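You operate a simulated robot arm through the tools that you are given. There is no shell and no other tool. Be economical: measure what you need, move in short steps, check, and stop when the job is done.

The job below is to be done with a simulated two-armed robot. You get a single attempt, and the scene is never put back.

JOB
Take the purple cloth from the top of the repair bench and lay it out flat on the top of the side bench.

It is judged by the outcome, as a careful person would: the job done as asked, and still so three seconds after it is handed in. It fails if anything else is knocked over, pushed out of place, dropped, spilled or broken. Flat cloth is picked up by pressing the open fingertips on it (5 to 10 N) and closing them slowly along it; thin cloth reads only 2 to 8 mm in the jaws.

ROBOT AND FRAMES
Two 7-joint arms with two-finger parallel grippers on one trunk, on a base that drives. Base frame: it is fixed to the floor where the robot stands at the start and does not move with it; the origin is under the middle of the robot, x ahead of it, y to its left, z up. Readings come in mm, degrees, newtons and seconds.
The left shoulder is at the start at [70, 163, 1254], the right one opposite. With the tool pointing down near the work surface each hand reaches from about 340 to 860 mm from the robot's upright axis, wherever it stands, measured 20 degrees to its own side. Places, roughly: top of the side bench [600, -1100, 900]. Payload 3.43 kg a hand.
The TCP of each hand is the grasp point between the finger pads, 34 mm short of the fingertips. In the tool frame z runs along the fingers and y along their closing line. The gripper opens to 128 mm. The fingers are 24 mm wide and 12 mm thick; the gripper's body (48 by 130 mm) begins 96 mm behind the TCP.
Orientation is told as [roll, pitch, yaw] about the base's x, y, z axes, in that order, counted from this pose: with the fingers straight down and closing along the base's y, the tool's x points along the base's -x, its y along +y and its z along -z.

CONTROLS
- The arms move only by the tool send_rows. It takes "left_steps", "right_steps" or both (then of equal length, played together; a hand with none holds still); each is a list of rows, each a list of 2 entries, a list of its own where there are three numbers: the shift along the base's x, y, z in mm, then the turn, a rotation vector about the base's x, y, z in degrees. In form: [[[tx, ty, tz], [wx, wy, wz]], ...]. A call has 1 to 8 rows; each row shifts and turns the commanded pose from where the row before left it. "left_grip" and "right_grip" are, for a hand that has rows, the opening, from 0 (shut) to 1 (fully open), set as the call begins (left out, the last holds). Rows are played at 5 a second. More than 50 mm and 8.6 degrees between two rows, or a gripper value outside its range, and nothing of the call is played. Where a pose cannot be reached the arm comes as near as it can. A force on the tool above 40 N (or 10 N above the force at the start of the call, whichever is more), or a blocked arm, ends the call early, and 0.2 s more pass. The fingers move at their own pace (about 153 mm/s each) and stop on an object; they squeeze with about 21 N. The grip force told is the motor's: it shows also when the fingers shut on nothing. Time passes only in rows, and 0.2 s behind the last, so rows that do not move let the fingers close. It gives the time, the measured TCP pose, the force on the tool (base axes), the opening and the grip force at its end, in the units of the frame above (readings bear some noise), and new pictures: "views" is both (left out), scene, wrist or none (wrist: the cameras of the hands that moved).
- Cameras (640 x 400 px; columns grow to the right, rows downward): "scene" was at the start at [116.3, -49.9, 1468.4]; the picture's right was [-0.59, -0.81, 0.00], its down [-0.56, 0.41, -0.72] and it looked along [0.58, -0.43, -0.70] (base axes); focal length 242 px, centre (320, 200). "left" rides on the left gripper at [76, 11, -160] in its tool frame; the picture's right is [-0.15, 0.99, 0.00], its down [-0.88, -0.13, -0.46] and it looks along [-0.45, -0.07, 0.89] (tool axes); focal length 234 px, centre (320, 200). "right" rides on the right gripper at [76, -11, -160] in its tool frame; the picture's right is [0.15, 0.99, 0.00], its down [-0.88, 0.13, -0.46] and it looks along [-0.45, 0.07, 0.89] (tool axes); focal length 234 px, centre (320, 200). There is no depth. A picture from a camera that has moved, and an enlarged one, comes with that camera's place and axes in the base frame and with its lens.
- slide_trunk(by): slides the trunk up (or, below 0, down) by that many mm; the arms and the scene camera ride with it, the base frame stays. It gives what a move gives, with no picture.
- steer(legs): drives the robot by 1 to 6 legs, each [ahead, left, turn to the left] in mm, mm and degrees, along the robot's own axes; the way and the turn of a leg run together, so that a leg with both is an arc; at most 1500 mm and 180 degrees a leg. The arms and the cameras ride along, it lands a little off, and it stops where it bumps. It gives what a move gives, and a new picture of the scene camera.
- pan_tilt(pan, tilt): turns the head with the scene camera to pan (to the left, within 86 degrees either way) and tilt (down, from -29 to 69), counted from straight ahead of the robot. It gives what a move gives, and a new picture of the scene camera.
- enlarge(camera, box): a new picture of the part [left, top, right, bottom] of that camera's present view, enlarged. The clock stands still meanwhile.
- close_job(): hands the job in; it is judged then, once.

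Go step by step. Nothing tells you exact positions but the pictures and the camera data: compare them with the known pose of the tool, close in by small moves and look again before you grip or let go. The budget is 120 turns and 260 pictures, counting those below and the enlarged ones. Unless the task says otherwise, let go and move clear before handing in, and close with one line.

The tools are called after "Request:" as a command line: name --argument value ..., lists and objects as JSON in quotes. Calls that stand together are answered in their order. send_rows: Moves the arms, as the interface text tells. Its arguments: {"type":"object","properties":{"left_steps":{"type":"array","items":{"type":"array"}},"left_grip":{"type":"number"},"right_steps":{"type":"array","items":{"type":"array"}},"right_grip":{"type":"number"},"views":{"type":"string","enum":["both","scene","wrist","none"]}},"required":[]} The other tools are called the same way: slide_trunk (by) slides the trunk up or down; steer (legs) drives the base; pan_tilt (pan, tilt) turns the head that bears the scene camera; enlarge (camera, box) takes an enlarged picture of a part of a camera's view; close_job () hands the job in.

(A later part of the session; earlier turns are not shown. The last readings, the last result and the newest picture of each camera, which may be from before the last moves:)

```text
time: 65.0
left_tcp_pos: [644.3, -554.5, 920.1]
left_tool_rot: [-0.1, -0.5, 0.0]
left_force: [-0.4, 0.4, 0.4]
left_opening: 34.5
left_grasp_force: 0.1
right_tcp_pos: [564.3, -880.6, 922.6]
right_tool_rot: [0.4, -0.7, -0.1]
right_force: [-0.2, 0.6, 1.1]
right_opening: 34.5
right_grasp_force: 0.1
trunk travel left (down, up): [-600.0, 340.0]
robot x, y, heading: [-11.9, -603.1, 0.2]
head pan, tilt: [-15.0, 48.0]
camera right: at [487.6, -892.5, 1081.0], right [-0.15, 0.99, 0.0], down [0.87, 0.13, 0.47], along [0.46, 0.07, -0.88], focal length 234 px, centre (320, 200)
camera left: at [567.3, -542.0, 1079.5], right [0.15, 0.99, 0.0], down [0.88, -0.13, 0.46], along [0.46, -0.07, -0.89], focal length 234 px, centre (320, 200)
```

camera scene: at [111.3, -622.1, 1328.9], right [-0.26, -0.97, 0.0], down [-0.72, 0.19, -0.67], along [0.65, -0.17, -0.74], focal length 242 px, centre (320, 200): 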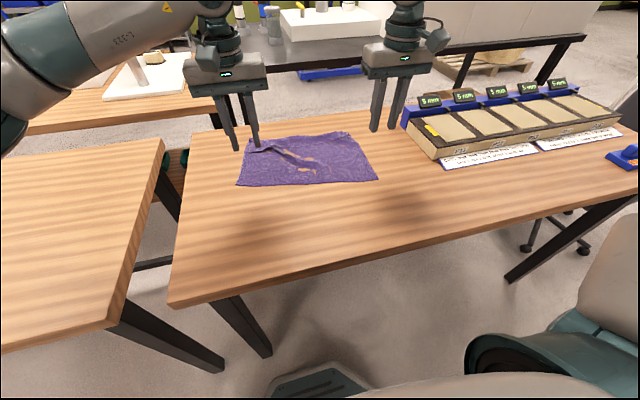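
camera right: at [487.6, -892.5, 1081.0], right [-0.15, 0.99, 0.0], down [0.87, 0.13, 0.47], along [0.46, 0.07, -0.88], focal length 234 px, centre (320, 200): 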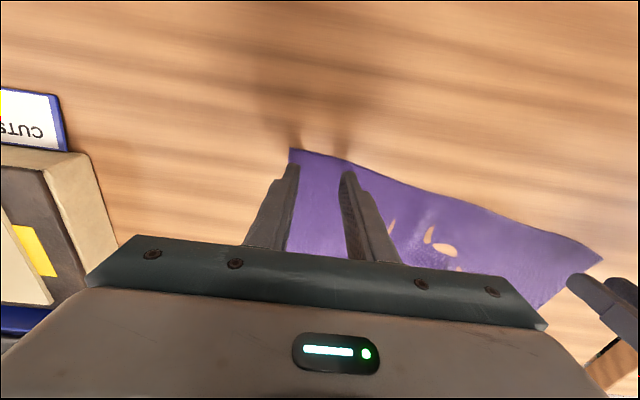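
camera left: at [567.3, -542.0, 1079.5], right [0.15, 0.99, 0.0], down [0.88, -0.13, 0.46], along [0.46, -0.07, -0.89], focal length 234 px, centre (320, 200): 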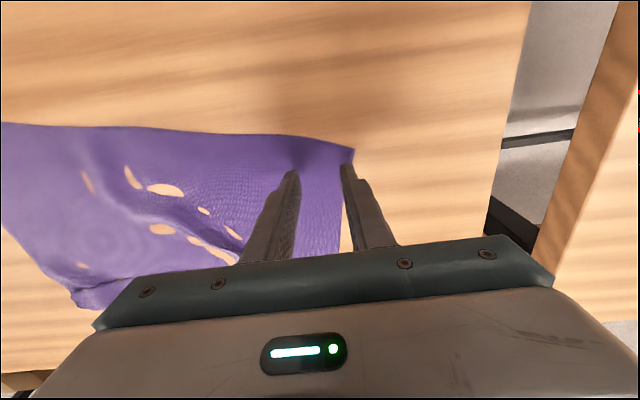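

Both hands are over the near corners, about 24 mm up. A small shift inward, then descend to light contact.

Request:
send_rows --left_steps '[[[2, -6, -10], [0, 0, 0]], [[0, 0, -10], [0, 0, 0]], [[0, 0, -5], [0, 0, 0]], [[0, 0, 0], [0, 0, 0]]]' --right_steps '[[[10, 6, -12], [0, 0, 0]], [[0, 0, -10], [0, 0, 0]], [[0, 0, -4], [0, 0, 0]], [[0, 0, 0], [0, 0, 0]]]' --views "none"

```text
time: 66.0
left_tcp_pos: [648.7, -561.4, 896.0]
left_tool_rot: [-0.3, -0.6, -0.2]
left_force: [0.7, 0.1, 10.8]
left_opening: 34.8
left_grasp_force: 0.1
right_tcp_pos: [575.0, -874.9, 896.4]
right_tool_rot: [0.3, -0.6, 0.0]
right_force: [0.3, -0.2, 1.0]
right_opening: 34.8
right_grasp_force: 0.1
trunk travel left (down, up): [-600.0, 340.0]
robot x, y, heading: [-13.7, -598.8, 0.2]
head pan, tilt: [-15.0, 48.0]
```

Request:
send_rows --left_steps '[[[0, 0, -1], [0, 0, 0]], [[0, 0, 0], [0, 0, 0]]]' --right_steps '[[[0, 0, -3], [0, 0, 0]], [[0, 0, 0], [0, 0, 0]]]' --left_grip 0.23 --right_grip 0.25 --views "none"

```text
time: 66.6
left_tcp_pos: [647.2, -558.8, 895.1]
left_tool_rot: [-0.4, -0.6, 0.0]
left_force: [3.3, -2.3, 13.6]
left_opening: 28.5
left_grasp_force: 0.1
right_tcp_pos: [574.6, -873.5, 895.0]
right_tool_rot: [0.2, -0.9, 0.0]
right_force: [3.9, -0.2, 22.5]
right_opening: 31.4
right_grasp_force: 0.0
trunk travel left (down, up): [-600.0, 340.0]
robot x, y, heading: [-12.3, -602.5, 0.1]
head pan, tilt: [-15.0, 48.0]
```

Request:
send_rows --left_steps '[[[0, 0, 0], [0, 0, 0]], [[0, 0, 0], [0, 0, 0]]]' --right_steps '[[[0, 0, 1], [0, 0, 0]], [[0, 0, 0], [0, 0, 0]]]' --left_grip 0.18 --right_grip 0.2 --views "none"

Request:
send_rows --left_steps '[[[0, 0, 0], [0, 0, 0]], [[0, 0, 0], [0, 0, 0]]]' --right_steps '[[[0, 0, 0], [0, 0, 0]], [[0, 0, 0], [0, 0, 0]]]' --left_grip 0.13 --right_grip 0.14 --views "wrist"

```text
time: 67.2
left_tcp_pos: [647.4, -560.0, 896.0]
left_tool_rot: [-0.3, -0.6, -0.1]
left_force: [0.0, -2.3, 17.4]
left_opening: 21.2
left_grasp_force: 0.1
right_tcp_pos: [573.8, -872.5, 895.5]
right_tool_rot: [0.2, -0.9, 0.1]
right_force: [5.5, 1.6, 23.8]
right_opening: 24.3
right_grasp_force: 0.0
trunk travel left (down, up): [-600.0, 340.0]
robot x, y, heading: [-12.7, -600.6, 0.1]
head pan, tilt: [-15.0, 48.0]
```

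```text
time: 67.8
left_tcp_pos: [645.9, -560.3, 895.1]
left_tool_rot: [-0.3, -0.6, 0.0]
left_force: [-0.1, -3.0, 17.7]
left_opening: 15.8
left_grasp_force: 0.0
right_tcp_pos: [573.4, -872.7, 896.1]
right_tool_rot: [0.3, -0.9, 0.0]
right_force: [4.3, 2.4, 24.0]
right_opening: 18.7
right_grasp_force: 0.8
trunk travel left (down, up): [-600.0, 340.0]
robot x, y, heading: [-14.3, -601.9, 0.1]
head pan, tilt: [-15.0, 48.0]
camera right: at [495.3, -884.5, 1053.9], right [-0.15, 0.99, 0.0], down [0.87, 0.13, 0.47], along [0.47, 0.07, -0.88], focal length 234 px, centre (320, 200)
camera left: at [567.5, -547.2, 1054.9], right [0.15, 0.99, 0.0], down [0.88, -0.13, 0.47], along [0.46, -0.07, -0.88], focal length 234 px, centre (320, 200)
```

right: 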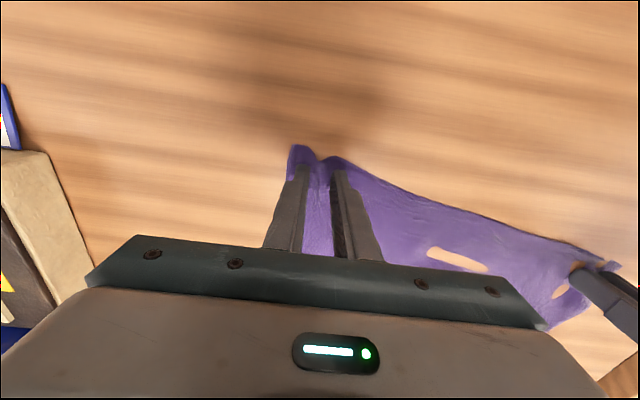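
left: 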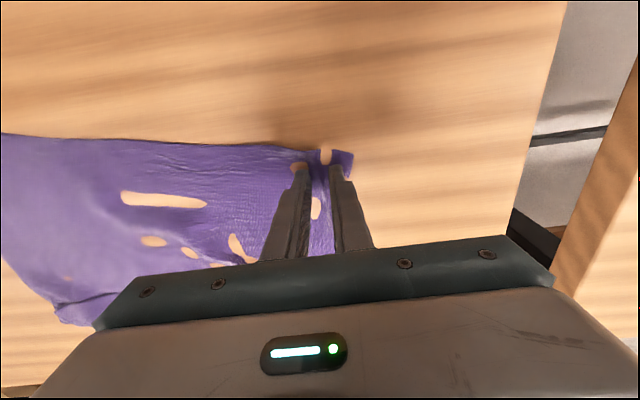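

Ridges are forming in both. Finishing the close.

Request:
send_rows --left_steps '[[[0, 0, 0], [0, 0, 0]], [[0, 0, 0], [0, 0, 0]]]' --right_steps '[[[0, 0, 1], [0, 0, 0]], [[0, 0, 0], [0, 0, 0]]]' --left_grip 0.07 --right_grip 0.07 --views "none"

Request:
send_rows --left_steps '[[[0, 0, 0], [0, 0, 0]], [[0, 0, 0], [0, 0, 0]], [[0, 0, 0], [0, 0, 0]]]' --right_steps '[[[0, 0, 0], [0, 0, 0]], [[0, 0, 0], [0, 0, 0]], [[0, 0, 0], [0, 0, 0]]]' --left_grip 0 --right_grip 0 --views "none"

```text
time: 68.4
left_tcp_pos: [645.5, -559.1, 895.4]
left_tool_rot: [-0.4, -0.7, -0.1]
left_force: [0.6, -2.4, 19.4]
left_opening: 9.3
left_grasp_force: 0.0
right_tcp_pos: [571.2, -874.5, 894.8]
right_tool_rot: [0.2, -0.8, 0.0]
right_force: [-2.4, 4.1, 16.4]
right_opening: 5.5
right_grasp_force: 0.0
trunk travel left (down, up): [-600.0, 340.0]
robot x, y, heading: [-15.0, -601.8, -0.1]
head pan, tilt: [-15.0, 48.0]
```

```text
time: 69.2
left_tcp_pos: [645.2, -560.1, 894.5]
left_tool_rot: [-0.3, -0.7, 0.0]
left_force: [-2.7, 0.6, 21.7]
left_opening: 2.2
left_grasp_force: 21.3
right_tcp_pos: [572.2, -872.6, 895.4]
right_tool_rot: [0.2, -0.7, -0.1]
right_force: [-1.3, -0.9, 11.4]
right_opening: 0.0
right_grasp_force: 20.9
trunk travel left (down, up): [-600.0, 340.0]
robot x, y, heading: [-16.3, -599.3, -0.1]
head pan, tilt: [-15.0, 48.0]
```

The left hand holds; the right slipped. Reopening the right a bit further in.

Request:
send_rows --right_steps '[[[0, 0, 14], [0, 0, 0]], [[6, 10, 0], [0, 0, 0]], [[0, 0, 0], [0, 0, 0]]]' --right_grip 0.27 --views "wrist"

```text
time: 70.0
left_tcp_pos: [645.8, -559.8, 895.4]
left_tool_rot: [-0.2, -0.6, 0.0]
left_force: [-4.2, 1.5, 27.5]
left_opening: 2.2
left_grasp_force: 21.2
right_tcp_pos: [578.5, -863.5, 908.8]
right_tool_rot: [0.3, -0.8, -0.1]
right_force: [-0.1, 0.3, 0.0]
right_opening: 34.5
right_grasp_force: 0.1
trunk travel left (down, up): [-600.0, 340.0]
robot x, y, heading: [-13.4, -600.1, -0.0]
head pan, tilt: [-15.0, 48.0]
camera right: at [501.4, -875.1, 1068.1], right [-0.14, 0.99, 0.0], down [0.87, 0.13, 0.47], along [0.46, 0.07, -0.88], focal length 234 px, centre (320, 200)
```

right: 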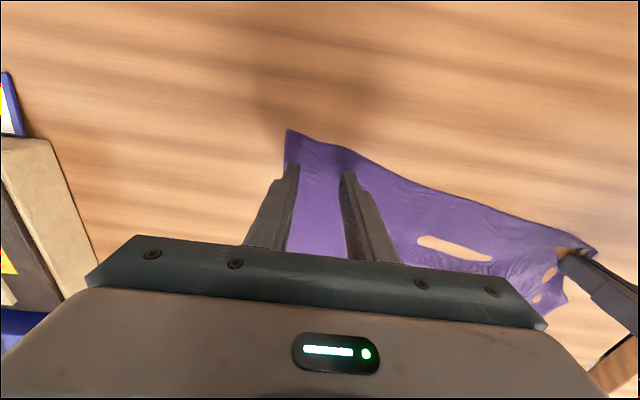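

Request:
send_rows --left_steps '[[[0, 0, 1.5], [0, 0, 0]], [[0, 0, 1.5], [0, 0, 0]], [[0, 0, 0], [0, 0, 0]]]' --right_steps '[[[-8, 0, -9], [0, 0, 0]], [[0, 0, -7], [0, 0, 0]], [[0, 0, 0], [0, 0, 0]]]' --views "none"

```text
time: 70.8
left_tcp_pos: [647.0, -559.6, 896.1]
left_tool_rot: [-0.2, -0.6, 0.0]
left_force: [1.0, -0.8, 0.7]
left_opening: 2.1
left_grasp_force: 21.1
right_tcp_pos: [571.4, -863.1, 894.8]
right_tool_rot: [0.1, -1.0, -0.2]
right_force: [-2.3, -3.7, 30.3]
right_opening: 35.3
right_grasp_force: 0.4
trunk travel left (down, up): [-600.0, 340.0]
robot x, y, heading: [-14.5, -602.8, -0.1]
head pan, tilt: [-15.0, 48.0]
```

Request:
send_rows --right_steps '[[[0, 0, 2], [0, 0, 0]], [[0, 0, 0], [0, 0, 0]]]' --right_grip 0.22 --views "none"

Request:
send_rows --right_steps '[[[0, 0, 0], [0, 0, 0]], [[0, 0, 0], [0, 0, 0]]]' --right_grip 0.17 --views "none"

Request:
send_rows --right_steps '[[[0, 0, 0], [0, 0, 0]], [[0, 0, 0], [0, 0, 0]]]' --right_grip 0.12 --views "wrist"

```text
time: 71.4
left_tcp_pos: [647.3, -558.9, 897.0]
left_tool_rot: [-0.4, -0.4, 0.0]
left_force: [0.2, -1.5, -0.4]
left_opening: 2.2
left_grasp_force: 21.0
right_tcp_pos: [572.7, -862.3, 895.5]
right_tool_rot: [0.2, -0.7, -0.1]
right_force: [2.4, 1.2, 22.9]
right_opening: 28.0
right_grasp_force: 0.0
trunk travel left (down, up): [-600.0, 340.0]
robot x, y, heading: [-14.0, -598.0, -0.1]
head pan, tilt: [-15.0, 48.0]
```

```text
time: 72.0
left_tcp_pos: [648.0, -558.1, 897.6]
left_tool_rot: [-0.2, -0.5, 0.0]
left_force: [-0.3, -2.0, -0.7]
left_opening: 2.0
left_grasp_force: 21.3
right_tcp_pos: [572.2, -860.9, 894.7]
right_tool_rot: [0.1, -0.8, 0.0]
right_force: [1.7, 3.9, 22.5]
right_opening: 20.4
right_grasp_force: 0.1
trunk travel left (down, up): [-600.0, 340.0]
robot x, y, heading: [-16.2, -597.1, 0.0]
head pan, tilt: [-15.0, 48.0]
```

```text
time: 72.6
left_tcp_pos: [647.5, -558.5, 895.6]
left_tool_rot: [-0.3, -0.4, 0.0]
left_force: [-0.3, -2.0, 0.6]
left_opening: 1.8
left_grasp_force: 21.3
right_tcp_pos: [571.9, -863.0, 895.0]
right_tool_rot: [0.2, -0.9, -0.1]
right_force: [1.1, 3.4, 21.1]
right_opening: 14.5
right_grasp_force: 0.0
trunk travel left (down, up): [-600.0, 340.0]
robot x, y, heading: [-16.8, -597.0, -0.0]
head pan, tilt: [-15.0, 48.0]
camera right: at [494.9, -873.6, 1054.1], right [-0.15, 0.99, 0.0], down [0.87, 0.13, 0.47], along [0.46, 0.07, -0.88], focal length 234 px, centre (320, 200)
```

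right: 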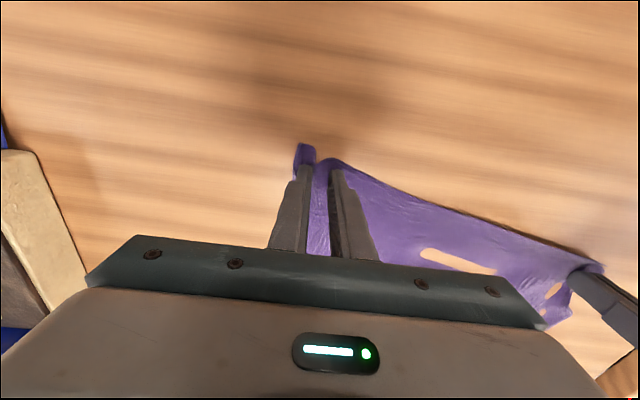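

Request:
send_rows --right_steps '[[[0, 0, 0], [0, 0, 0]], [[0, 0, 0], [0, 0, 0]]]' --right_grip 0.07 --views "none"

Request:
send_rows --right_steps '[[[0, 0, 0], [0, 0, 0]], [[0, 0, 0], [0, 0, 0]], [[0, 0, 0], [0, 0, 0]]]' --right_grip 0 --views "wrist"

```text
time: 73.2
left_tcp_pos: [647.0, -559.8, 897.8]
left_tool_rot: [-0.3, -0.5, 0.0]
left_force: [-0.2, -3.0, 0.9]
left_opening: 2.2
left_grasp_force: 20.6
right_tcp_pos: [573.0, -863.2, 895.8]
right_tool_rot: [0.2, -0.8, -0.1]
right_force: [1.9, 4.6, 22.9]
right_opening: 11.0
right_grasp_force: 2.1
trunk travel left (down, up): [-600.0, 340.0]
robot x, y, heading: [-15.2, -599.9, -0.1]
head pan, tilt: [-15.0, 48.0]
```

```text
time: 74.0
left_tcp_pos: [646.3, -557.9, 896.2]
left_tool_rot: [-0.1, -0.5, -0.1]
left_force: [0.1, -0.5, -0.6]
left_opening: 2.1
left_grasp_force: 20.9
right_tcp_pos: [572.3, -862.8, 895.2]
right_tool_rot: [0.2, -0.8, -0.1]
right_force: [0.9, -0.8, 24.2]
right_opening: 0.0
right_grasp_force: 21.3
trunk travel left (down, up): [-600.0, 340.0]
robot x, y, heading: [-15.2, -604.6, 0.1]
head pan, tilt: [-15.0, 48.0]
camera right: at [494.8, -874.2, 1054.1], right [-0.15, 0.99, 0.0], down [0.87, 0.13, 0.47], along [0.46, 0.07, -0.88], focal length 234 px, centre (320, 200)
```

right: 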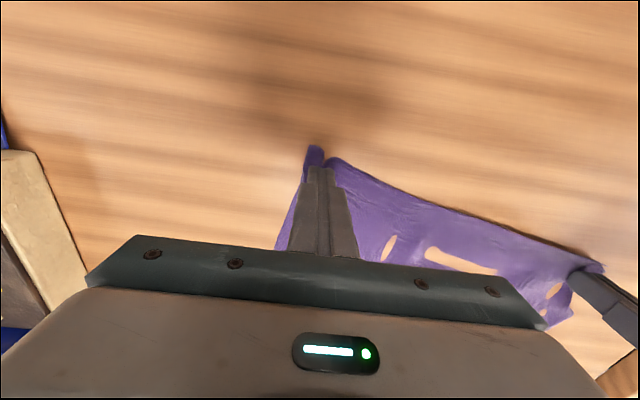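

The right slipped at the last moment, under too much pressure. I'll retry at about 8–10 N as recommended.

Request:
send_rows --right_steps '[[[0, 0, 14], [0, 0, 0]], [[0, 0, 0], [0, 0, 0]], [[0, 0, -9], [0, 0, 0]], [[0, 0, -2.5], [0, 0, 0]], [[0, 0, 0], [0, 0, 0]]]' --right_grip 0.3 --views "wrist"

```text
time: 75.2
left_tcp_pos: [650.8, -559.5, 894.7]
left_tool_rot: [-0.2, -0.4, 0.1]
left_force: [-0.7, 0.2, -0.3]
left_opening: 1.9
left_grasp_force: 21.0
right_tcp_pos: [574.7, -862.7, 895.6]
right_tool_rot: [0.3, -0.7, -0.1]
right_force: [-0.3, 0.4, 0.5]
right_opening: 38.5
right_grasp_force: 0.1
trunk travel left (down, up): [-600.0, 340.0]
robot x, y, heading: [-18.4, -598.9, 0.0]
head pan, tilt: [-15.0, 48.0]
camera right: at [496.5, -875.2, 1054.9], right [-0.15, 0.99, 0.0], down [0.88, 0.13, 0.47], along [0.46, 0.07, -0.88], focal length 234 px, centre (320, 200)
```

right: 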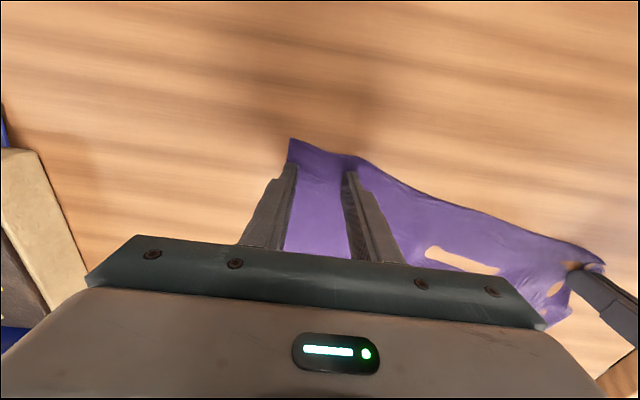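

Request:
send_rows --right_steps '[[[0, 0, -1.5], [0, 0, 0]], [[0, 0, 0], [0, 0, 0]]]' --right_grip 0.25 --views "none"

```text
time: 75.8
left_tcp_pos: [647.9, -558.4, 896.9]
left_tool_rot: [-0.2, -0.3, 0.1]
left_force: [-0.5, -0.1, -0.1]
left_opening: 2.1
left_grasp_force: 20.6
right_tcp_pos: [573.1, -863.0, 895.6]
right_tool_rot: [0.2, -0.8, -0.1]
right_force: [0.3, -1.1, 6.1]
right_opening: 32.3
right_grasp_force: 0.1
trunk travel left (down, up): [-600.0, 340.0]
robot x, y, heading: [-15.9, -601.6, 0.1]
head pan, tilt: [-15.0, 48.0]
```

Request:
send_rows --right_steps '[[[0, 0, -0.5], [0, 0, 0]], [[0, 0, 0], [0, 0, 0]]]' --right_grip 0.2 --views "none"

Request:
send_rows --right_steps '[[[0, 0, 0], [0, 0, 0]], [[0, 0, 0], [0, 0, 0]]]' --right_grip 0.14 --views "none"

Request:
send_rows --right_steps '[[[0, 0, 0], [0, 0, 0]], [[0, 0, 0], [0, 0, 0]]]' --right_grip 0.09 --views "wrist"

```text
time: 76.4
left_tcp_pos: [647.4, -559.1, 897.3]
left_tool_rot: [-0.3, -0.5, 0.0]
left_force: [-0.3, -0.4, -0.1]
left_opening: 1.9
left_grasp_force: 21.1
right_tcp_pos: [572.9, -863.3, 895.4]
right_tool_rot: [0.1, -0.8, 0.0]
right_force: [1.0, 0.1, 11.0]
right_opening: 24.8
right_grasp_force: 0.0
trunk travel left (down, up): [-600.0, 340.0]
robot x, y, heading: [-17.2, -599.2, -0.2]
head pan, tilt: [-15.0, 48.0]
```

```text
time: 77.0
left_tcp_pos: [647.6, -558.9, 895.5]
left_tool_rot: [-0.4, -0.4, -0.1]
left_force: [-0.1, -0.5, 0.0]
left_opening: 1.8
left_grasp_force: 21.2
right_tcp_pos: [572.7, -862.1, 896.7]
right_tool_rot: [0.2, -0.8, 0.0]
right_force: [0.9, 2.0, 13.6]
right_opening: 16.8
right_grasp_force: 0.3
trunk travel left (down, up): [-600.0, 340.0]
robot x, y, heading: [-16.5, -601.8, -0.1]
head pan, tilt: [-15.0, 48.0]
```

```text
time: 77.6
left_tcp_pos: [647.2, -558.9, 897.1]
left_tool_rot: [-0.3, -0.5, 0.0]
left_force: [-0.2, -0.1, -0.3]
left_opening: 1.9
left_grasp_force: 21.4
right_tcp_pos: [573.4, -862.7, 895.1]
right_tool_rot: [0.2, -0.8, -0.1]
right_force: [0.7, 1.4, 15.7]
right_opening: 9.6
right_grasp_force: 0.0
trunk travel left (down, up): [-600.0, 340.0]
robot x, y, heading: [-14.1, -602.3, -0.0]
head pan, tilt: [-15.0, 48.0]
camera right: at [495.4, -874.3, 1054.1], right [-0.15, 0.99, 0.0], down [0.87, 0.13, 0.47], along [0.46, 0.07, -0.88], focal length 234 px, centre (320, 200)
```

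right: 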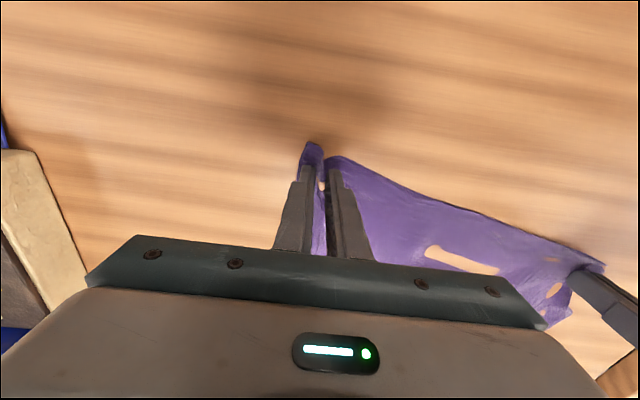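

Request:
send_rows --right_steps '[[[0, 0, 0.8], [0, 0, 0]], [[0, 0, 0], [0, 0, 0]], [[0, 0, 0], [0, 0, 0]]]' --right_grip 0.04 --views "none"

Request:
send_rows --right_steps '[[[0, 0, 0], [0, 0, 0]], [[0, 0, 0], [0, 0, 0]]]' --right_grip 0 --views "none"

```text
time: 78.4
left_tcp_pos: [648.0, -560.3, 896.1]
left_tool_rot: [-0.3, -0.5, 0.0]
left_force: [-0.3, -1.0, 0.3]
left_opening: 2.0
left_grasp_force: 20.7
right_tcp_pos: [572.6, -863.0, 894.9]
right_tool_rot: [0.1, -0.7, -0.1]
right_force: [0.4, 1.7, 9.5]
right_opening: 4.4
right_grasp_force: 0.1
trunk travel left (down, up): [-600.0, 340.0]
robot x, y, heading: [-18.1, -599.6, -0.0]
head pan, tilt: [-15.0, 48.0]
```

```text
time: 79.0
left_tcp_pos: [648.2, -559.9, 896.9]
left_tool_rot: [-0.2, -0.6, -0.1]
left_force: [1.4, -0.4, -0.3]
left_opening: 2.0
left_grasp_force: 21.2
right_tcp_pos: [573.8, -862.9, 896.0]
right_tool_rot: [0.1, -0.7, -0.1]
right_force: [-1.1, 0.3, 7.5]
right_opening: 2.0
right_grasp_force: 20.9
trunk travel left (down, up): [-600.0, 340.0]
robot x, y, heading: [-17.1, -600.1, -0.1]
head pan, tilt: [-15.0, 48.0]
```

Both near corners are held. I'll lift to peel the cloth open toward the far edge.

Request:
send_rows --left_steps '[[[0, 0, 20], [0, 0, 0]], [[0, 0, 25], [0, 0, 0]], [[0, 0, 25], [0, 0, 0]], [[0, 0, 25], [0, 0, 0]], [[0, 0, 25], [0, 0, 0]], [[0, 0, 25], [0, 0, 0]], [[0, 0, 25], [0, 0, 0]], [[0, 0, 0], [0, 0, 0]]]' --right_steps '[[[5, 0, 20], [0, 0, 0]], [[8, 0, 25], [0, 0, 0]], [[8, 0, 25], [0, 0, 0]], [[8, 0, 25], [0, 0, 0]], [[8, 0, 25], [0, 0, 0]], [[8, 0, 25], [0, 0, 0]], [[5, 0, 25], [0, 0, 0]], [[0, 0, 0], [0, 0, 0]]]' --views "both"

Request:
enlarge --camera "scene" --box '[210, 90, 410, 220]'

```text
time: 80.8
left_tcp_pos: [650.0, -559.4, 1064.7]
left_tool_rot: [-0.3, -0.5, 0.0]
left_force: [-0.8, 0.4, 0.0]
left_opening: 2.2
left_grasp_force: 21.1
right_tcp_pos: [623.2, -862.6, 1065.7]
right_tool_rot: [0.2, -0.7, 0.0]
right_force: [0.4, -0.9, -0.1]
right_opening: 2.2
right_grasp_force: 21.7
trunk travel left (down, up): [-600.0, 340.0]
robot x, y, heading: [-9.5, -600.5, -0.0]
head pan, tilt: [-15.0, 48.0]
camera scene: at [112.1, -622.0, 1328.8], right [-0.26, -0.97, 0.0], down [-0.72, 0.19, -0.67], along [0.65, -0.17, -0.74], focal length 242 px, centre (320, 200)
camera right: at [547.4, -874.9, 1224.9], right [-0.15, 0.99, 0.0], down [0.88, 0.13, 0.47], along [0.46, 0.07, -0.88], focal length 234 px, centre (320, 200)
camera left: at [570.9, -548.2, 1225.5], right [0.15, 0.99, 0.0], down [0.88, -0.13, 0.46], along [0.46, -0.07, -0.89], focal length 234 px, centre (320, 200)
```

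scene: 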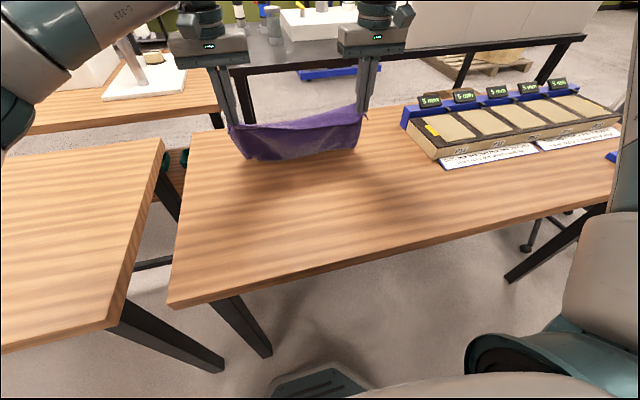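
right: 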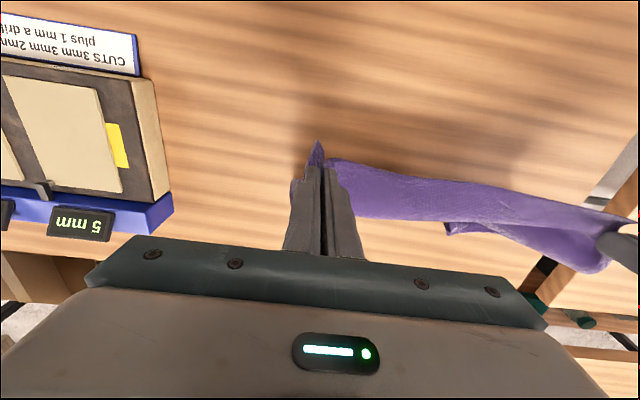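
left: 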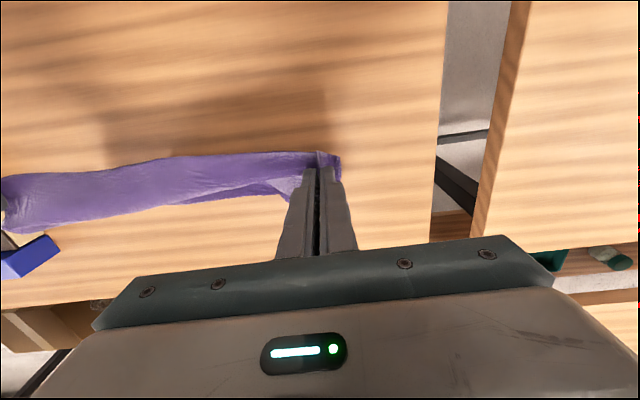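

```text
3.08 times, centred on (310, 155) of scene
camera zoom: at [112.1, -622.0, 1328.8], right [-0.26, -0.97, 0.0], down [-0.72, 0.19, -0.67], along [0.65, -0.17, -0.74], focal length 744 px, centre (351, 338)
```

zoom: 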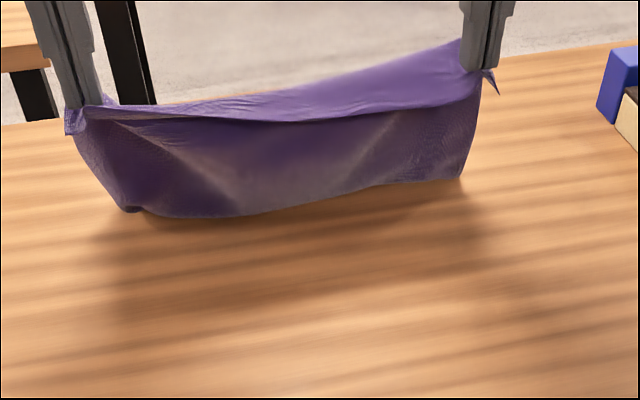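

Nearly all of it has come up, so I'll lift it fully and redo the lay with a tauter, arc-like path. Raise, back off, align the hands.

Request:
slide_trunk --by 190

Request:
steer --legs '[[-110, 0, 0]]'

Request:
send_rows --left_steps '[[[-27, 0, 0], [0, 0, 0]], [[-15, 0, 0], [0, 0, 0]], [[-15, 0, 0], [0, 0, 0]], [[0, 0, 0], [0, 0, 0]], [[0, 0, 0], [0, 0, 0]], [[0, 0, 0], [0, 0, 0]]]' --right_steps '[[[0, 0, 0], [0, 0, 0]], [[-15, 0, 0], [0, 0, 0]], [[-15, 0, 0], [0, 0, 0]], [[0, 0, 0], [0, 0, 0]], [[0, 0, 0], [0, 0, 0]], [[0, 0, 0], [0, 0, 0]]]' --views "none"

Request:
enlarge --camera "scene" --box '[180, 60, 440, 260]'

```text
time: 82.9
left_tcp_pos: [648.8, -559.8, 1255.1]
left_tool_rot: [-0.1, -0.4, 0.1]
left_force: [-0.7, 0.1, -0.5]
left_opening: 2.0
left_grasp_force: 20.4
right_tcp_pos: [624.1, -862.7, 1256.2]
right_tool_rot: [0.4, -0.7, -0.1]
right_force: [-0.4, 0.0, -0.1]
right_opening: 1.7
right_grasp_force: 20.8
trunk travel left (down, up): [-790.0, 150.0]
robot x, y, heading: [-16.7, -596.3, 0.1]
head pan, tilt: [-15.0, 48.0]
```

```text
time: 84.0
left_tcp_pos: [542.1, -558.5, 1254.4]
left_tool_rot: [-0.2, -0.3, 0.1]
left_force: [0.2, -0.1, -0.7]
left_opening: 2.0
left_grasp_force: 21.0
right_tcp_pos: [517.1, -862.5, 1255.9]
right_tool_rot: [0.2, -0.5, -0.1]
right_force: [0.3, 0.4, -0.2]
right_opening: 2.0
right_grasp_force: 21.3
trunk travel left (down, up): [-790.0, 150.0]
robot x, y, heading: [-127.7, -599.3, 0.1]
head pan, tilt: [-15.0, 48.0]
camera scene: at [5.2, -622.0, 1518.6], right [-0.26, -0.97, 0.0], down [-0.72, 0.19, -0.67], along [0.65, -0.17, -0.74], focal length 242 px, centre (320, 200)
```

scene: 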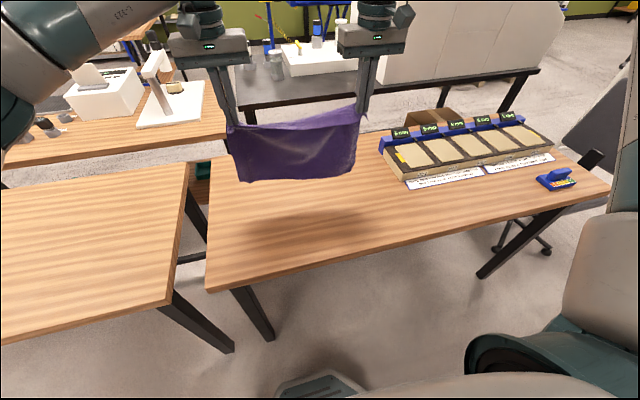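

```text
time: 85.5
left_tcp_pos: [481.8, -560.0, 1257.4]
left_tool_rot: [-0.2, -0.4, 0.1]
left_force: [-0.3, -0.3, -0.1]
left_opening: 2.2
left_grasp_force: 20.5
right_tcp_pos: [485.3, -862.7, 1256.7]
right_tool_rot: [0.2, -0.7, 0.0]
right_force: [0.4, 0.0, -0.1]
right_opening: 1.9
right_grasp_force: 21.4
trunk travel left (down, up): [-790.0, 150.0]
robot x, y, heading: [-123.2, -600.2, -0.1]
head pan, tilt: [-15.0, 48.0]
```

```text
2.00 times, centred on (310, 160) of scene
camera zoom: at [1.8, -622.0, 1519.1], right [-0.26, -0.97, 0.0], down [-0.72, 0.19, -0.67], along [0.65, -0.17, -0.74], focal length 484 px, centre (340, 280)
```

zoom: 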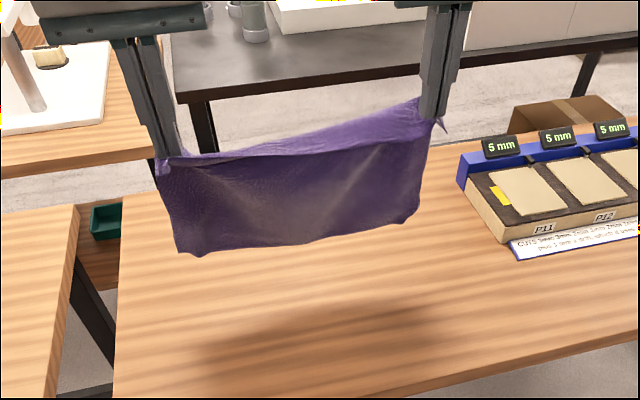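

The hang looks shorter than expected, so I'll check from the wrist cameras while spreading the hands slightly.

Request:
send_rows --left_steps '[[[0, 4, 0], [0, 0, 0]], [[0, 4, 0], [0, 0, 0]], [[0, 0, 0], [0, 0, 0]]]' --right_steps '[[[0, -4, 0], [0, 0, 0]], [[0, -4, 0], [0, 0, 0]], [[0, 0, 0], [0, 0, 0]]]' --views "wrist"

Request:
pan_tilt --pan -15 --tilt 30

```text
time: 86.2
left_tcp_pos: [482.4, -552.8, 1256.2]
left_tool_rot: [-0.2, -0.4, 0.2]
left_force: [-0.7, -3.4, 0.5]
left_opening: 2.1
left_grasp_force: 20.9
right_tcp_pos: [486.0, -869.6, 1256.9]
right_tool_rot: [0.3, -0.8, 0.0]
right_force: [-0.7, 2.8, -0.5]
right_opening: 1.9
right_grasp_force: 21.1
trunk travel left (down, up): [-790.0, 150.0]
robot x, y, heading: [-121.3, -604.0, -0.1]
head pan, tilt: [-15.0, 48.0]
camera right: at [408.9, -882.3, 1414.4], right [-0.15, 0.99, 0.0], down [0.88, 0.13, 0.47], along [0.46, 0.07, -0.88], focal length 234 px, centre (320, 200)
camera left: at [405.0, -540.5, 1415.4], right [0.15, 0.99, 0.0], down [0.88, -0.13, 0.46], along [0.46, -0.07, -0.89], focal length 234 px, centre (320, 200)
```

right: 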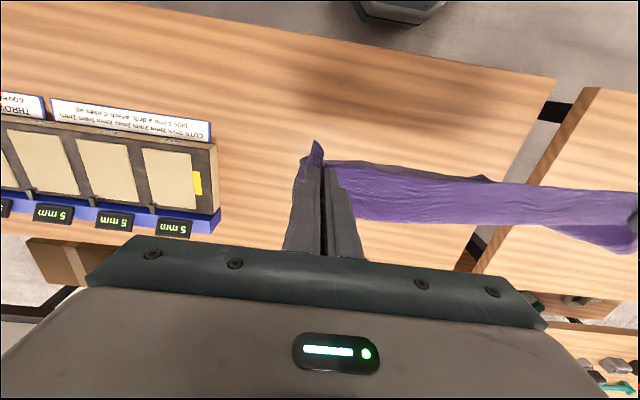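
left: 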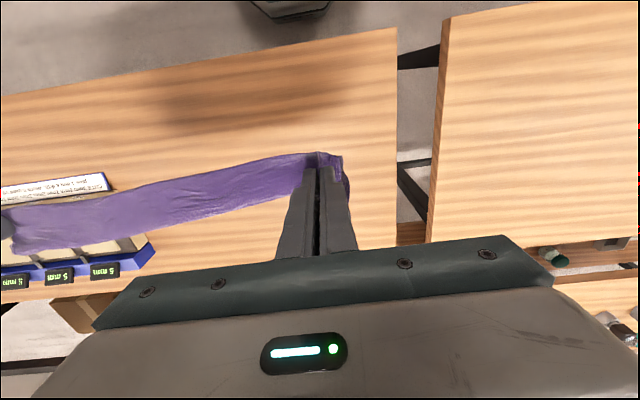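

```text
time: 87.1
left_tcp_pos: [483.0, -552.1, 1255.5]
left_tool_rot: [-0.2, -0.3, 0.1]
left_force: [0.0, -2.4, -0.9]
left_opening: 1.6
left_grasp_force: 21.1
right_tcp_pos: [486.9, -870.5, 1256.2]
right_tool_rot: [0.2, -0.7, 0.0]
right_force: [0.2, 2.2, 0.3]
right_opening: 2.0
right_grasp_force: 21.6
trunk travel left (down, up): [-790.0, 150.0]
robot x, y, heading: [-120.7, -596.8, -0.0]
head pan, tilt: [-15.0, 30.0]
camera scene: at [14.1, -625.0, 1545.7], right [-0.26, -0.97, 0.0], down [-0.48, 0.13, -0.87], along [0.84, -0.22, -0.5], focal length 242 px, centre (320, 200)
```

scene: 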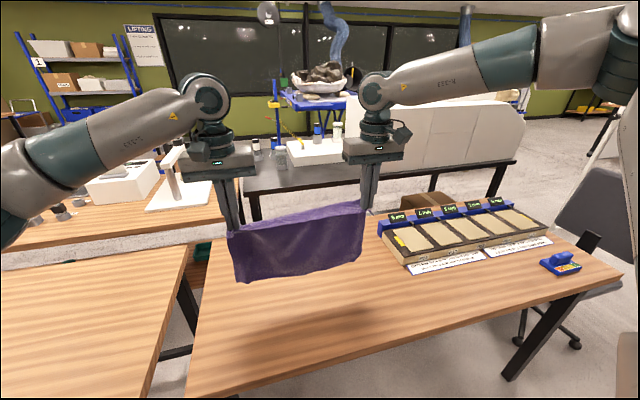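

Request:
enlarge --camera "scene" --box '[210, 180, 390, 300]'

Request:
enlarge --camera "right" --box '[280, 120, 640, 280]'

```text
3.33 times, centred on (300, 240) of scene
camera zoom: at [14.1, -625.0, 1545.7], right [-0.26, -0.97, 0.0], down [-0.48, 0.13, -0.87], along [0.84, -0.22, -0.5], focal length 806 px, centre (387, 67)
```

zoom: 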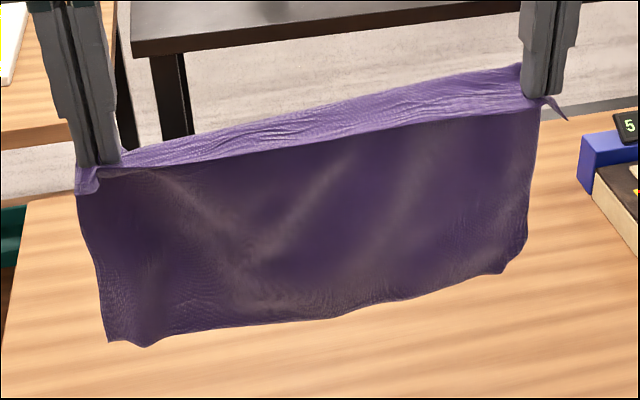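

```text
1.78 times, centred on (460, 200) of right
camera zoom: at [408.5, -882.2, 1414.5], right [-0.15, 0.99, 0.0], down [0.88, 0.13, 0.47], along [0.46, 0.07, -0.88], focal length 416 px, centre (71, 200)
```

zoom: 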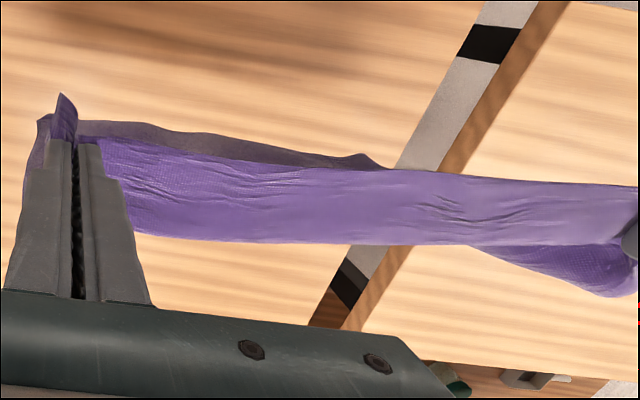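

The cloth seems draped over the grip line like a tent, with a shorter panel behind. I'll lower it straight over the bench middle so both panels splay outward, then look.

Request:
steer --legs '[[120, 0, 0]]'

Request:
slide_trunk --by -205

Request:
pan_tilt --pan -15 --tilt 50

Request:
enlarge --camera "left" --box '[0, 100, 400, 300]'

```text
time: 88.3
left_tcp_pos: [599.0, -551.5, 1257.3]
left_tool_rot: [-0.2, -0.5, -0.1]
left_force: [-0.1, -1.4, -0.4]
left_opening: 1.8
left_grasp_force: 20.9
right_tcp_pos: [603.3, -870.3, 1257.1]
right_tool_rot: [0.3, -0.9, -0.2]
right_force: [0.5, 3.8, 0.5]
right_opening: 1.8
right_grasp_force: 20.8
trunk travel left (down, up): [-790.0, 150.0]
robot x, y, heading: [-5.1, -601.1, 0.1]
head pan, tilt: [-15.0, 30.0]
camera scene: at [130.3, -625.1, 1546.0], right [-0.26, -0.97, 0.0], down [-0.48, 0.13, -0.87], along [0.84, -0.22, -0.5], focal length 242 px, centre (320, 200)
```

scene: 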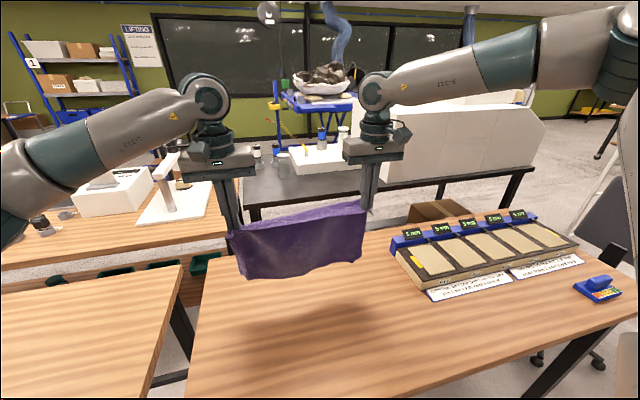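

```text
time: 90.5
left_tcp_pos: [600.8, -551.1, 1051.5]
left_tool_rot: [-0.2, -0.4, 0.0]
left_force: [-0.2, -2.8, -0.6]
left_opening: 1.8
left_grasp_force: 21.4
right_tcp_pos: [603.5, -871.4, 1051.6]
right_tool_rot: [0.3, -0.7, -0.1]
right_force: [-0.4, 2.4, -0.1]
right_opening: 2.0
right_grasp_force: 20.8
trunk travel left (down, up): [-585.0, 355.0]
robot x, y, heading: [-5.8, -600.0, 0.0]
head pan, tilt: [-15.0, 30.0]
```

```text
time: 91.3
left_tcp_pos: [600.8, -553.1, 1050.6]
left_tool_rot: [-0.2, -0.4, 0.1]
left_force: [0.2, -2.6, -0.5]
left_opening: 1.9
left_grasp_force: 20.7
right_tcp_pos: [603.8, -871.1, 1051.6]
right_tool_rot: [0.4, -0.6, -0.1]
right_force: [-0.9, 1.3, -0.6]
right_opening: 2.0
right_grasp_force: 20.8
trunk travel left (down, up): [-585.0, 355.0]
robot x, y, heading: [-5.3, -602.2, -0.3]
head pan, tilt: [-15.0, 50.0]
camera scene: at [119.3, -621.6, 1311.3], right [-0.26, -0.97, 0.0], down [-0.74, 0.2, -0.64], along [0.62, -0.17, -0.77], focal length 242 px, centre (320, 200)
```

scene: 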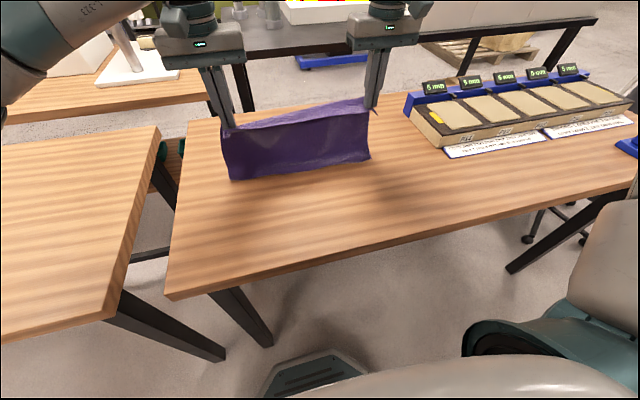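

```text
1.60 times, centred on (200, 200) of left
camera zoom: at [522.7, -540.9, 1210.7], right [0.15, 0.99, 0.0], down [0.88, -0.13, 0.46], along [0.46, -0.07, -0.89], focal length 375 px, centre (512, 200)
```

zoom: 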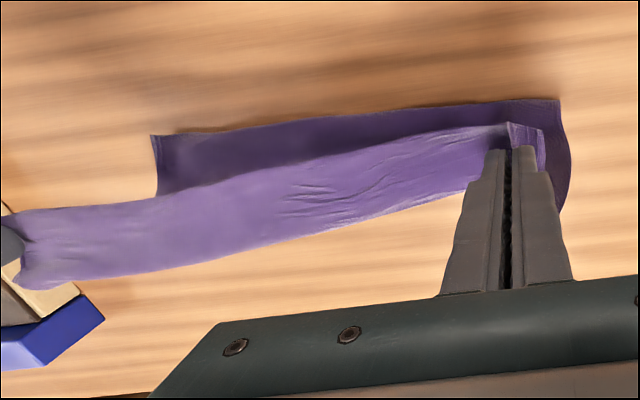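

The hem is down and flaring toward me, while the loose flap at the grip line points away. Laying outward (+x) should leave both flat. I'll follow a tauter arc this time.

Request:
send_rows --left_steps '[[[12, 0, -3], [0, 0, 0]], [[12, 0, -5], [0, 0, 0]], [[12, 0, -7], [0, 0, 0]], [[12, 0, -9], [0, 0, 0]], [[12, 0, -11], [0, 0, 0]], [[12, 0, -13], [0, 0, 0]], [[0, 0, 0], [0, 0, 0]]]' --right_steps '[[[12, 0, -3], [0, 0, 0]], [[12, 0, -5], [0, 0, 0]], [[12, 0, -7], [0, 0, 0]], [[12, 0, -9], [0, 0, 0]], [[12, 0, -11], [0, 0, 0]], [[12, 0, -13], [0, 0, 0]], [[0, 0, 0], [0, 0, 0]]]' --views "none"

Request:
enlarge --camera "scene" --box '[190, 50, 430, 220]'

```text
time: 92.9
left_tcp_pos: [672.2, -551.6, 1003.0]
left_tool_rot: [-0.2, -0.5, 0.0]
left_force: [-0.6, -2.3, -0.6]
left_opening: 2.2
left_grasp_force: 21.0
right_tcp_pos: [675.6, -870.4, 1003.6]
right_tool_rot: [0.3, -0.7, 0.1]
right_force: [-0.6, 1.9, 0.4]
right_opening: 1.8
right_grasp_force: 21.2
trunk travel left (down, up): [-585.0, 355.0]
robot x, y, heading: [-8.1, -601.5, 0.2]
head pan, tilt: [-15.0, 50.0]
```

```text
2.35 times, centred on (310, 135) of scene
camera zoom: at [118.3, -621.5, 1311.4], right [-0.26, -0.97, 0.0], down [-0.74, 0.2, -0.64], along [0.62, -0.17, -0.77], focal length 569 px, centre (344, 353)
```

zoom: 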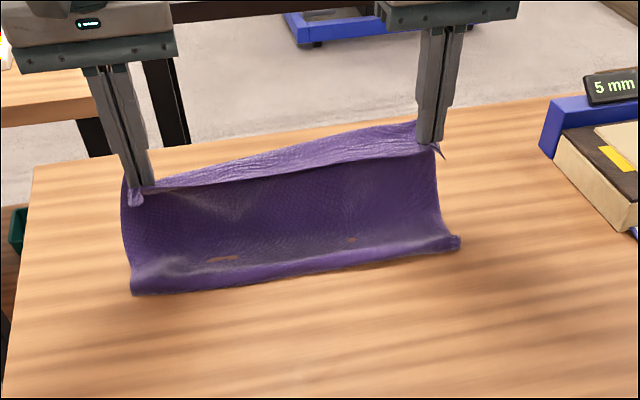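

Request:
steer --legs '[[55, 0, 0]]'

Request:
slide_trunk --by -55

Request:
enlarge --camera "scene" --box '[190, 50, 430, 220]'

```text
time: 93.9
left_tcp_pos: [726.5, -552.3, 1003.3]
left_tool_rot: [-0.3, -0.4, -0.1]
left_force: [0.1, -2.7, -0.3]
left_opening: 2.0
left_grasp_force: 20.8
right_tcp_pos: [730.5, -869.4, 1003.2]
right_tool_rot: [0.3, -0.7, 0.0]
right_force: [-0.6, 1.8, -0.3]
right_opening: 1.9
right_grasp_force: 21.9
trunk travel left (down, up): [-585.0, 355.0]
robot x, y, heading: [48.3, -600.7, -0.3]
head pan, tilt: [-15.0, 50.0]
camera scene: at [173.3, -621.5, 1311.3], right [-0.26, -0.97, 0.0], down [-0.74, 0.2, -0.64], along [0.62, -0.17, -0.77], focal length 242 px, centre (320, 200)
```

scene: 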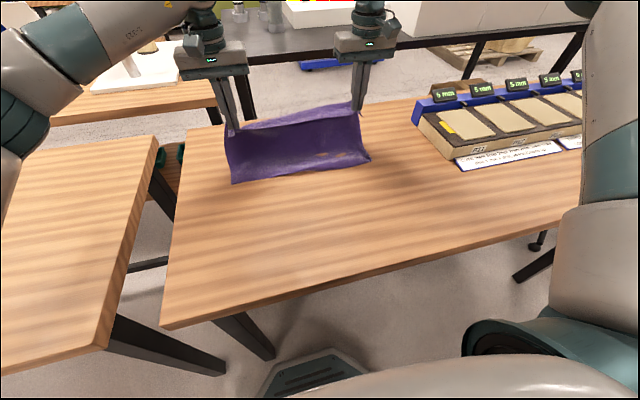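

```text
time: 94.8
left_tcp_pos: [725.8, -551.8, 948.2]
left_tool_rot: [-0.3, -0.4, -0.1]
left_force: [-0.3, -2.3, -0.7]
left_opening: 2.1
left_grasp_force: 21.5
right_tcp_pos: [728.6, -869.6, 948.0]
right_tool_rot: [0.3, -0.7, 0.0]
right_force: [0.3, 2.3, 0.2]
right_opening: 1.9
right_grasp_force: 20.7
trunk travel left (down, up): [-530.0, 410.0]
robot x, y, heading: [49.1, -599.2, -0.1]
head pan, tilt: [-15.0, 50.0]
```

```text
2.35 times, centred on (310, 135) of scene
camera zoom: at [172.7, -621.5, 1256.3], right [-0.26, -0.97, 0.0], down [-0.74, 0.2, -0.64], along [0.62, -0.17, -0.77], focal length 569 px, centre (344, 353)
```

zoom: 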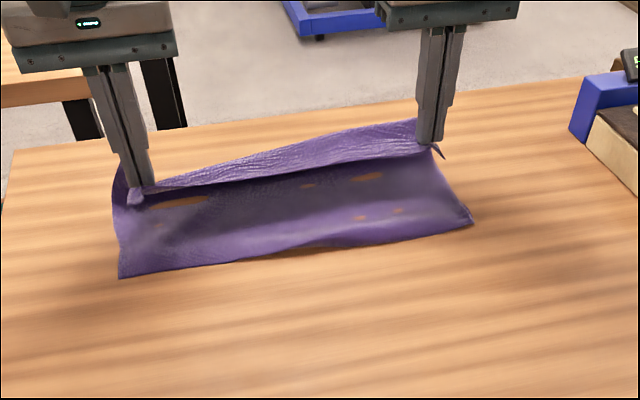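

Request:
steer --legs '[[35, 0, 0]]'

Request:
send_rows --left_steps '[[[5, 0, -14], [0, 0, 0]], [[5, 0, -14], [0, 0, 0]], [[5, 0, -14], [0, 0, 0]], [[0, 0, 0], [0, 0, 0]]]' --right_steps '[[[5, 0, -14], [0, 0, 0]], [[5, 0, -14], [0, 0, 0]], [[5, 0, -14], [0, 0, 0]], [[0, 0, 0], [0, 0, 0]]]' --views "wrist"

Request:
enlarge --camera "scene" --box '[190, 50, 430, 220]'

```text
time: 95.7
left_tcp_pos: [760.1, -551.7, 947.5]
left_tool_rot: [-0.2, -0.3, 0.0]
left_force: [0.7, -2.2, -0.4]
left_opening: 1.7
left_grasp_force: 21.0
right_tcp_pos: [762.5, -869.4, 948.1]
right_tool_rot: [0.3, -0.7, 0.1]
right_force: [-0.1, 1.9, 0.1]
right_opening: 1.7
right_grasp_force: 20.9
trunk travel left (down, up): [-530.0, 410.0]
robot x, y, heading: [81.8, -600.5, 0.1]
head pan, tilt: [-15.0, 50.0]
camera scene: at [207.4, -621.5, 1256.4], right [-0.26, -0.97, 0.0], down [-0.74, 0.2, -0.64], along [0.62, -0.17, -0.77], focal length 242 px, centre (320, 200)
```

scene: 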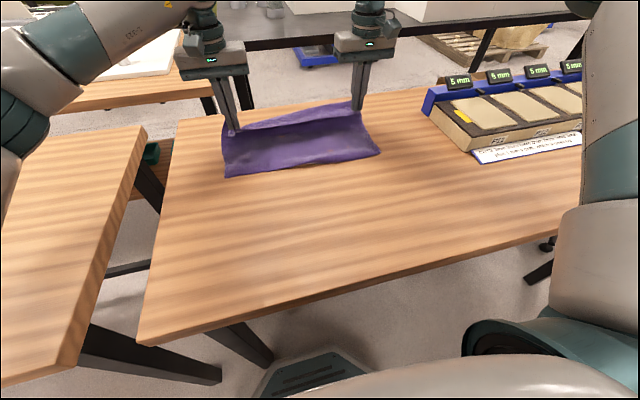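

```text
time: 96.7
left_tcp_pos: [775.6, -550.2, 906.6]
left_tool_rot: [-0.3, -0.5, 0.0]
left_force: [0.3, -2.1, -0.3]
left_opening: 1.9
left_grasp_force: 20.8
right_tcp_pos: [777.7, -868.8, 906.3]
right_tool_rot: [0.2, -0.7, 0.0]
right_force: [-0.6, 2.3, 0.3]
right_opening: 1.8
right_grasp_force: 21.4
trunk travel left (down, up): [-530.0, 410.0]
robot x, y, heading: [84.8, -600.3, -0.0]
head pan, tilt: [-15.0, 50.0]
camera right: at [701.5, -881.4, 1065.1], right [-0.15, 0.99, 0.0], down [0.87, 0.13, 0.47], along [0.46, 0.07, -0.88], focal length 234 px, centre (320, 200)
camera left: at [697.8, -539.9, 1066.7], right [0.15, 0.99, 0.0], down [0.88, -0.13, 0.46], along [0.46, -0.07, -0.89], focal length 234 px, centre (320, 200)
```

right: 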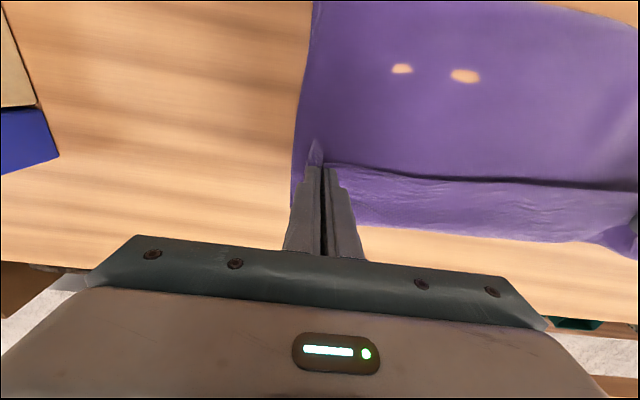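
left: 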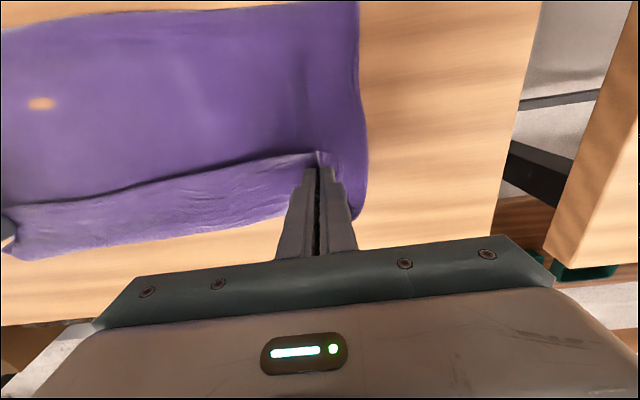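

```text
2.35 times, centred on (310, 135) of scene
camera zoom: at [207.1, -621.5, 1256.3], right [-0.26, -0.97, 0.0], down [-0.74, 0.2, -0.64], along [0.62, -0.17, -0.77], focal length 569 px, centre (344, 353)
```

zoom: 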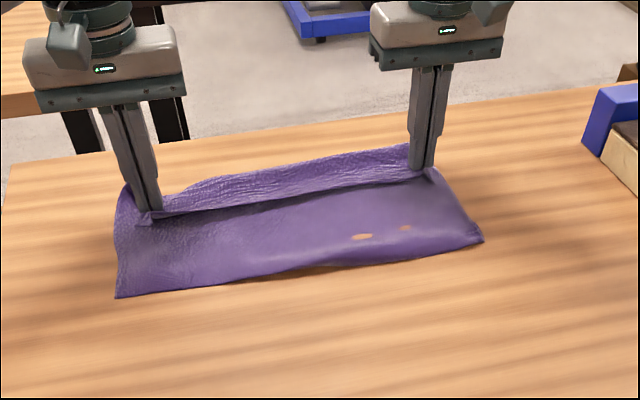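

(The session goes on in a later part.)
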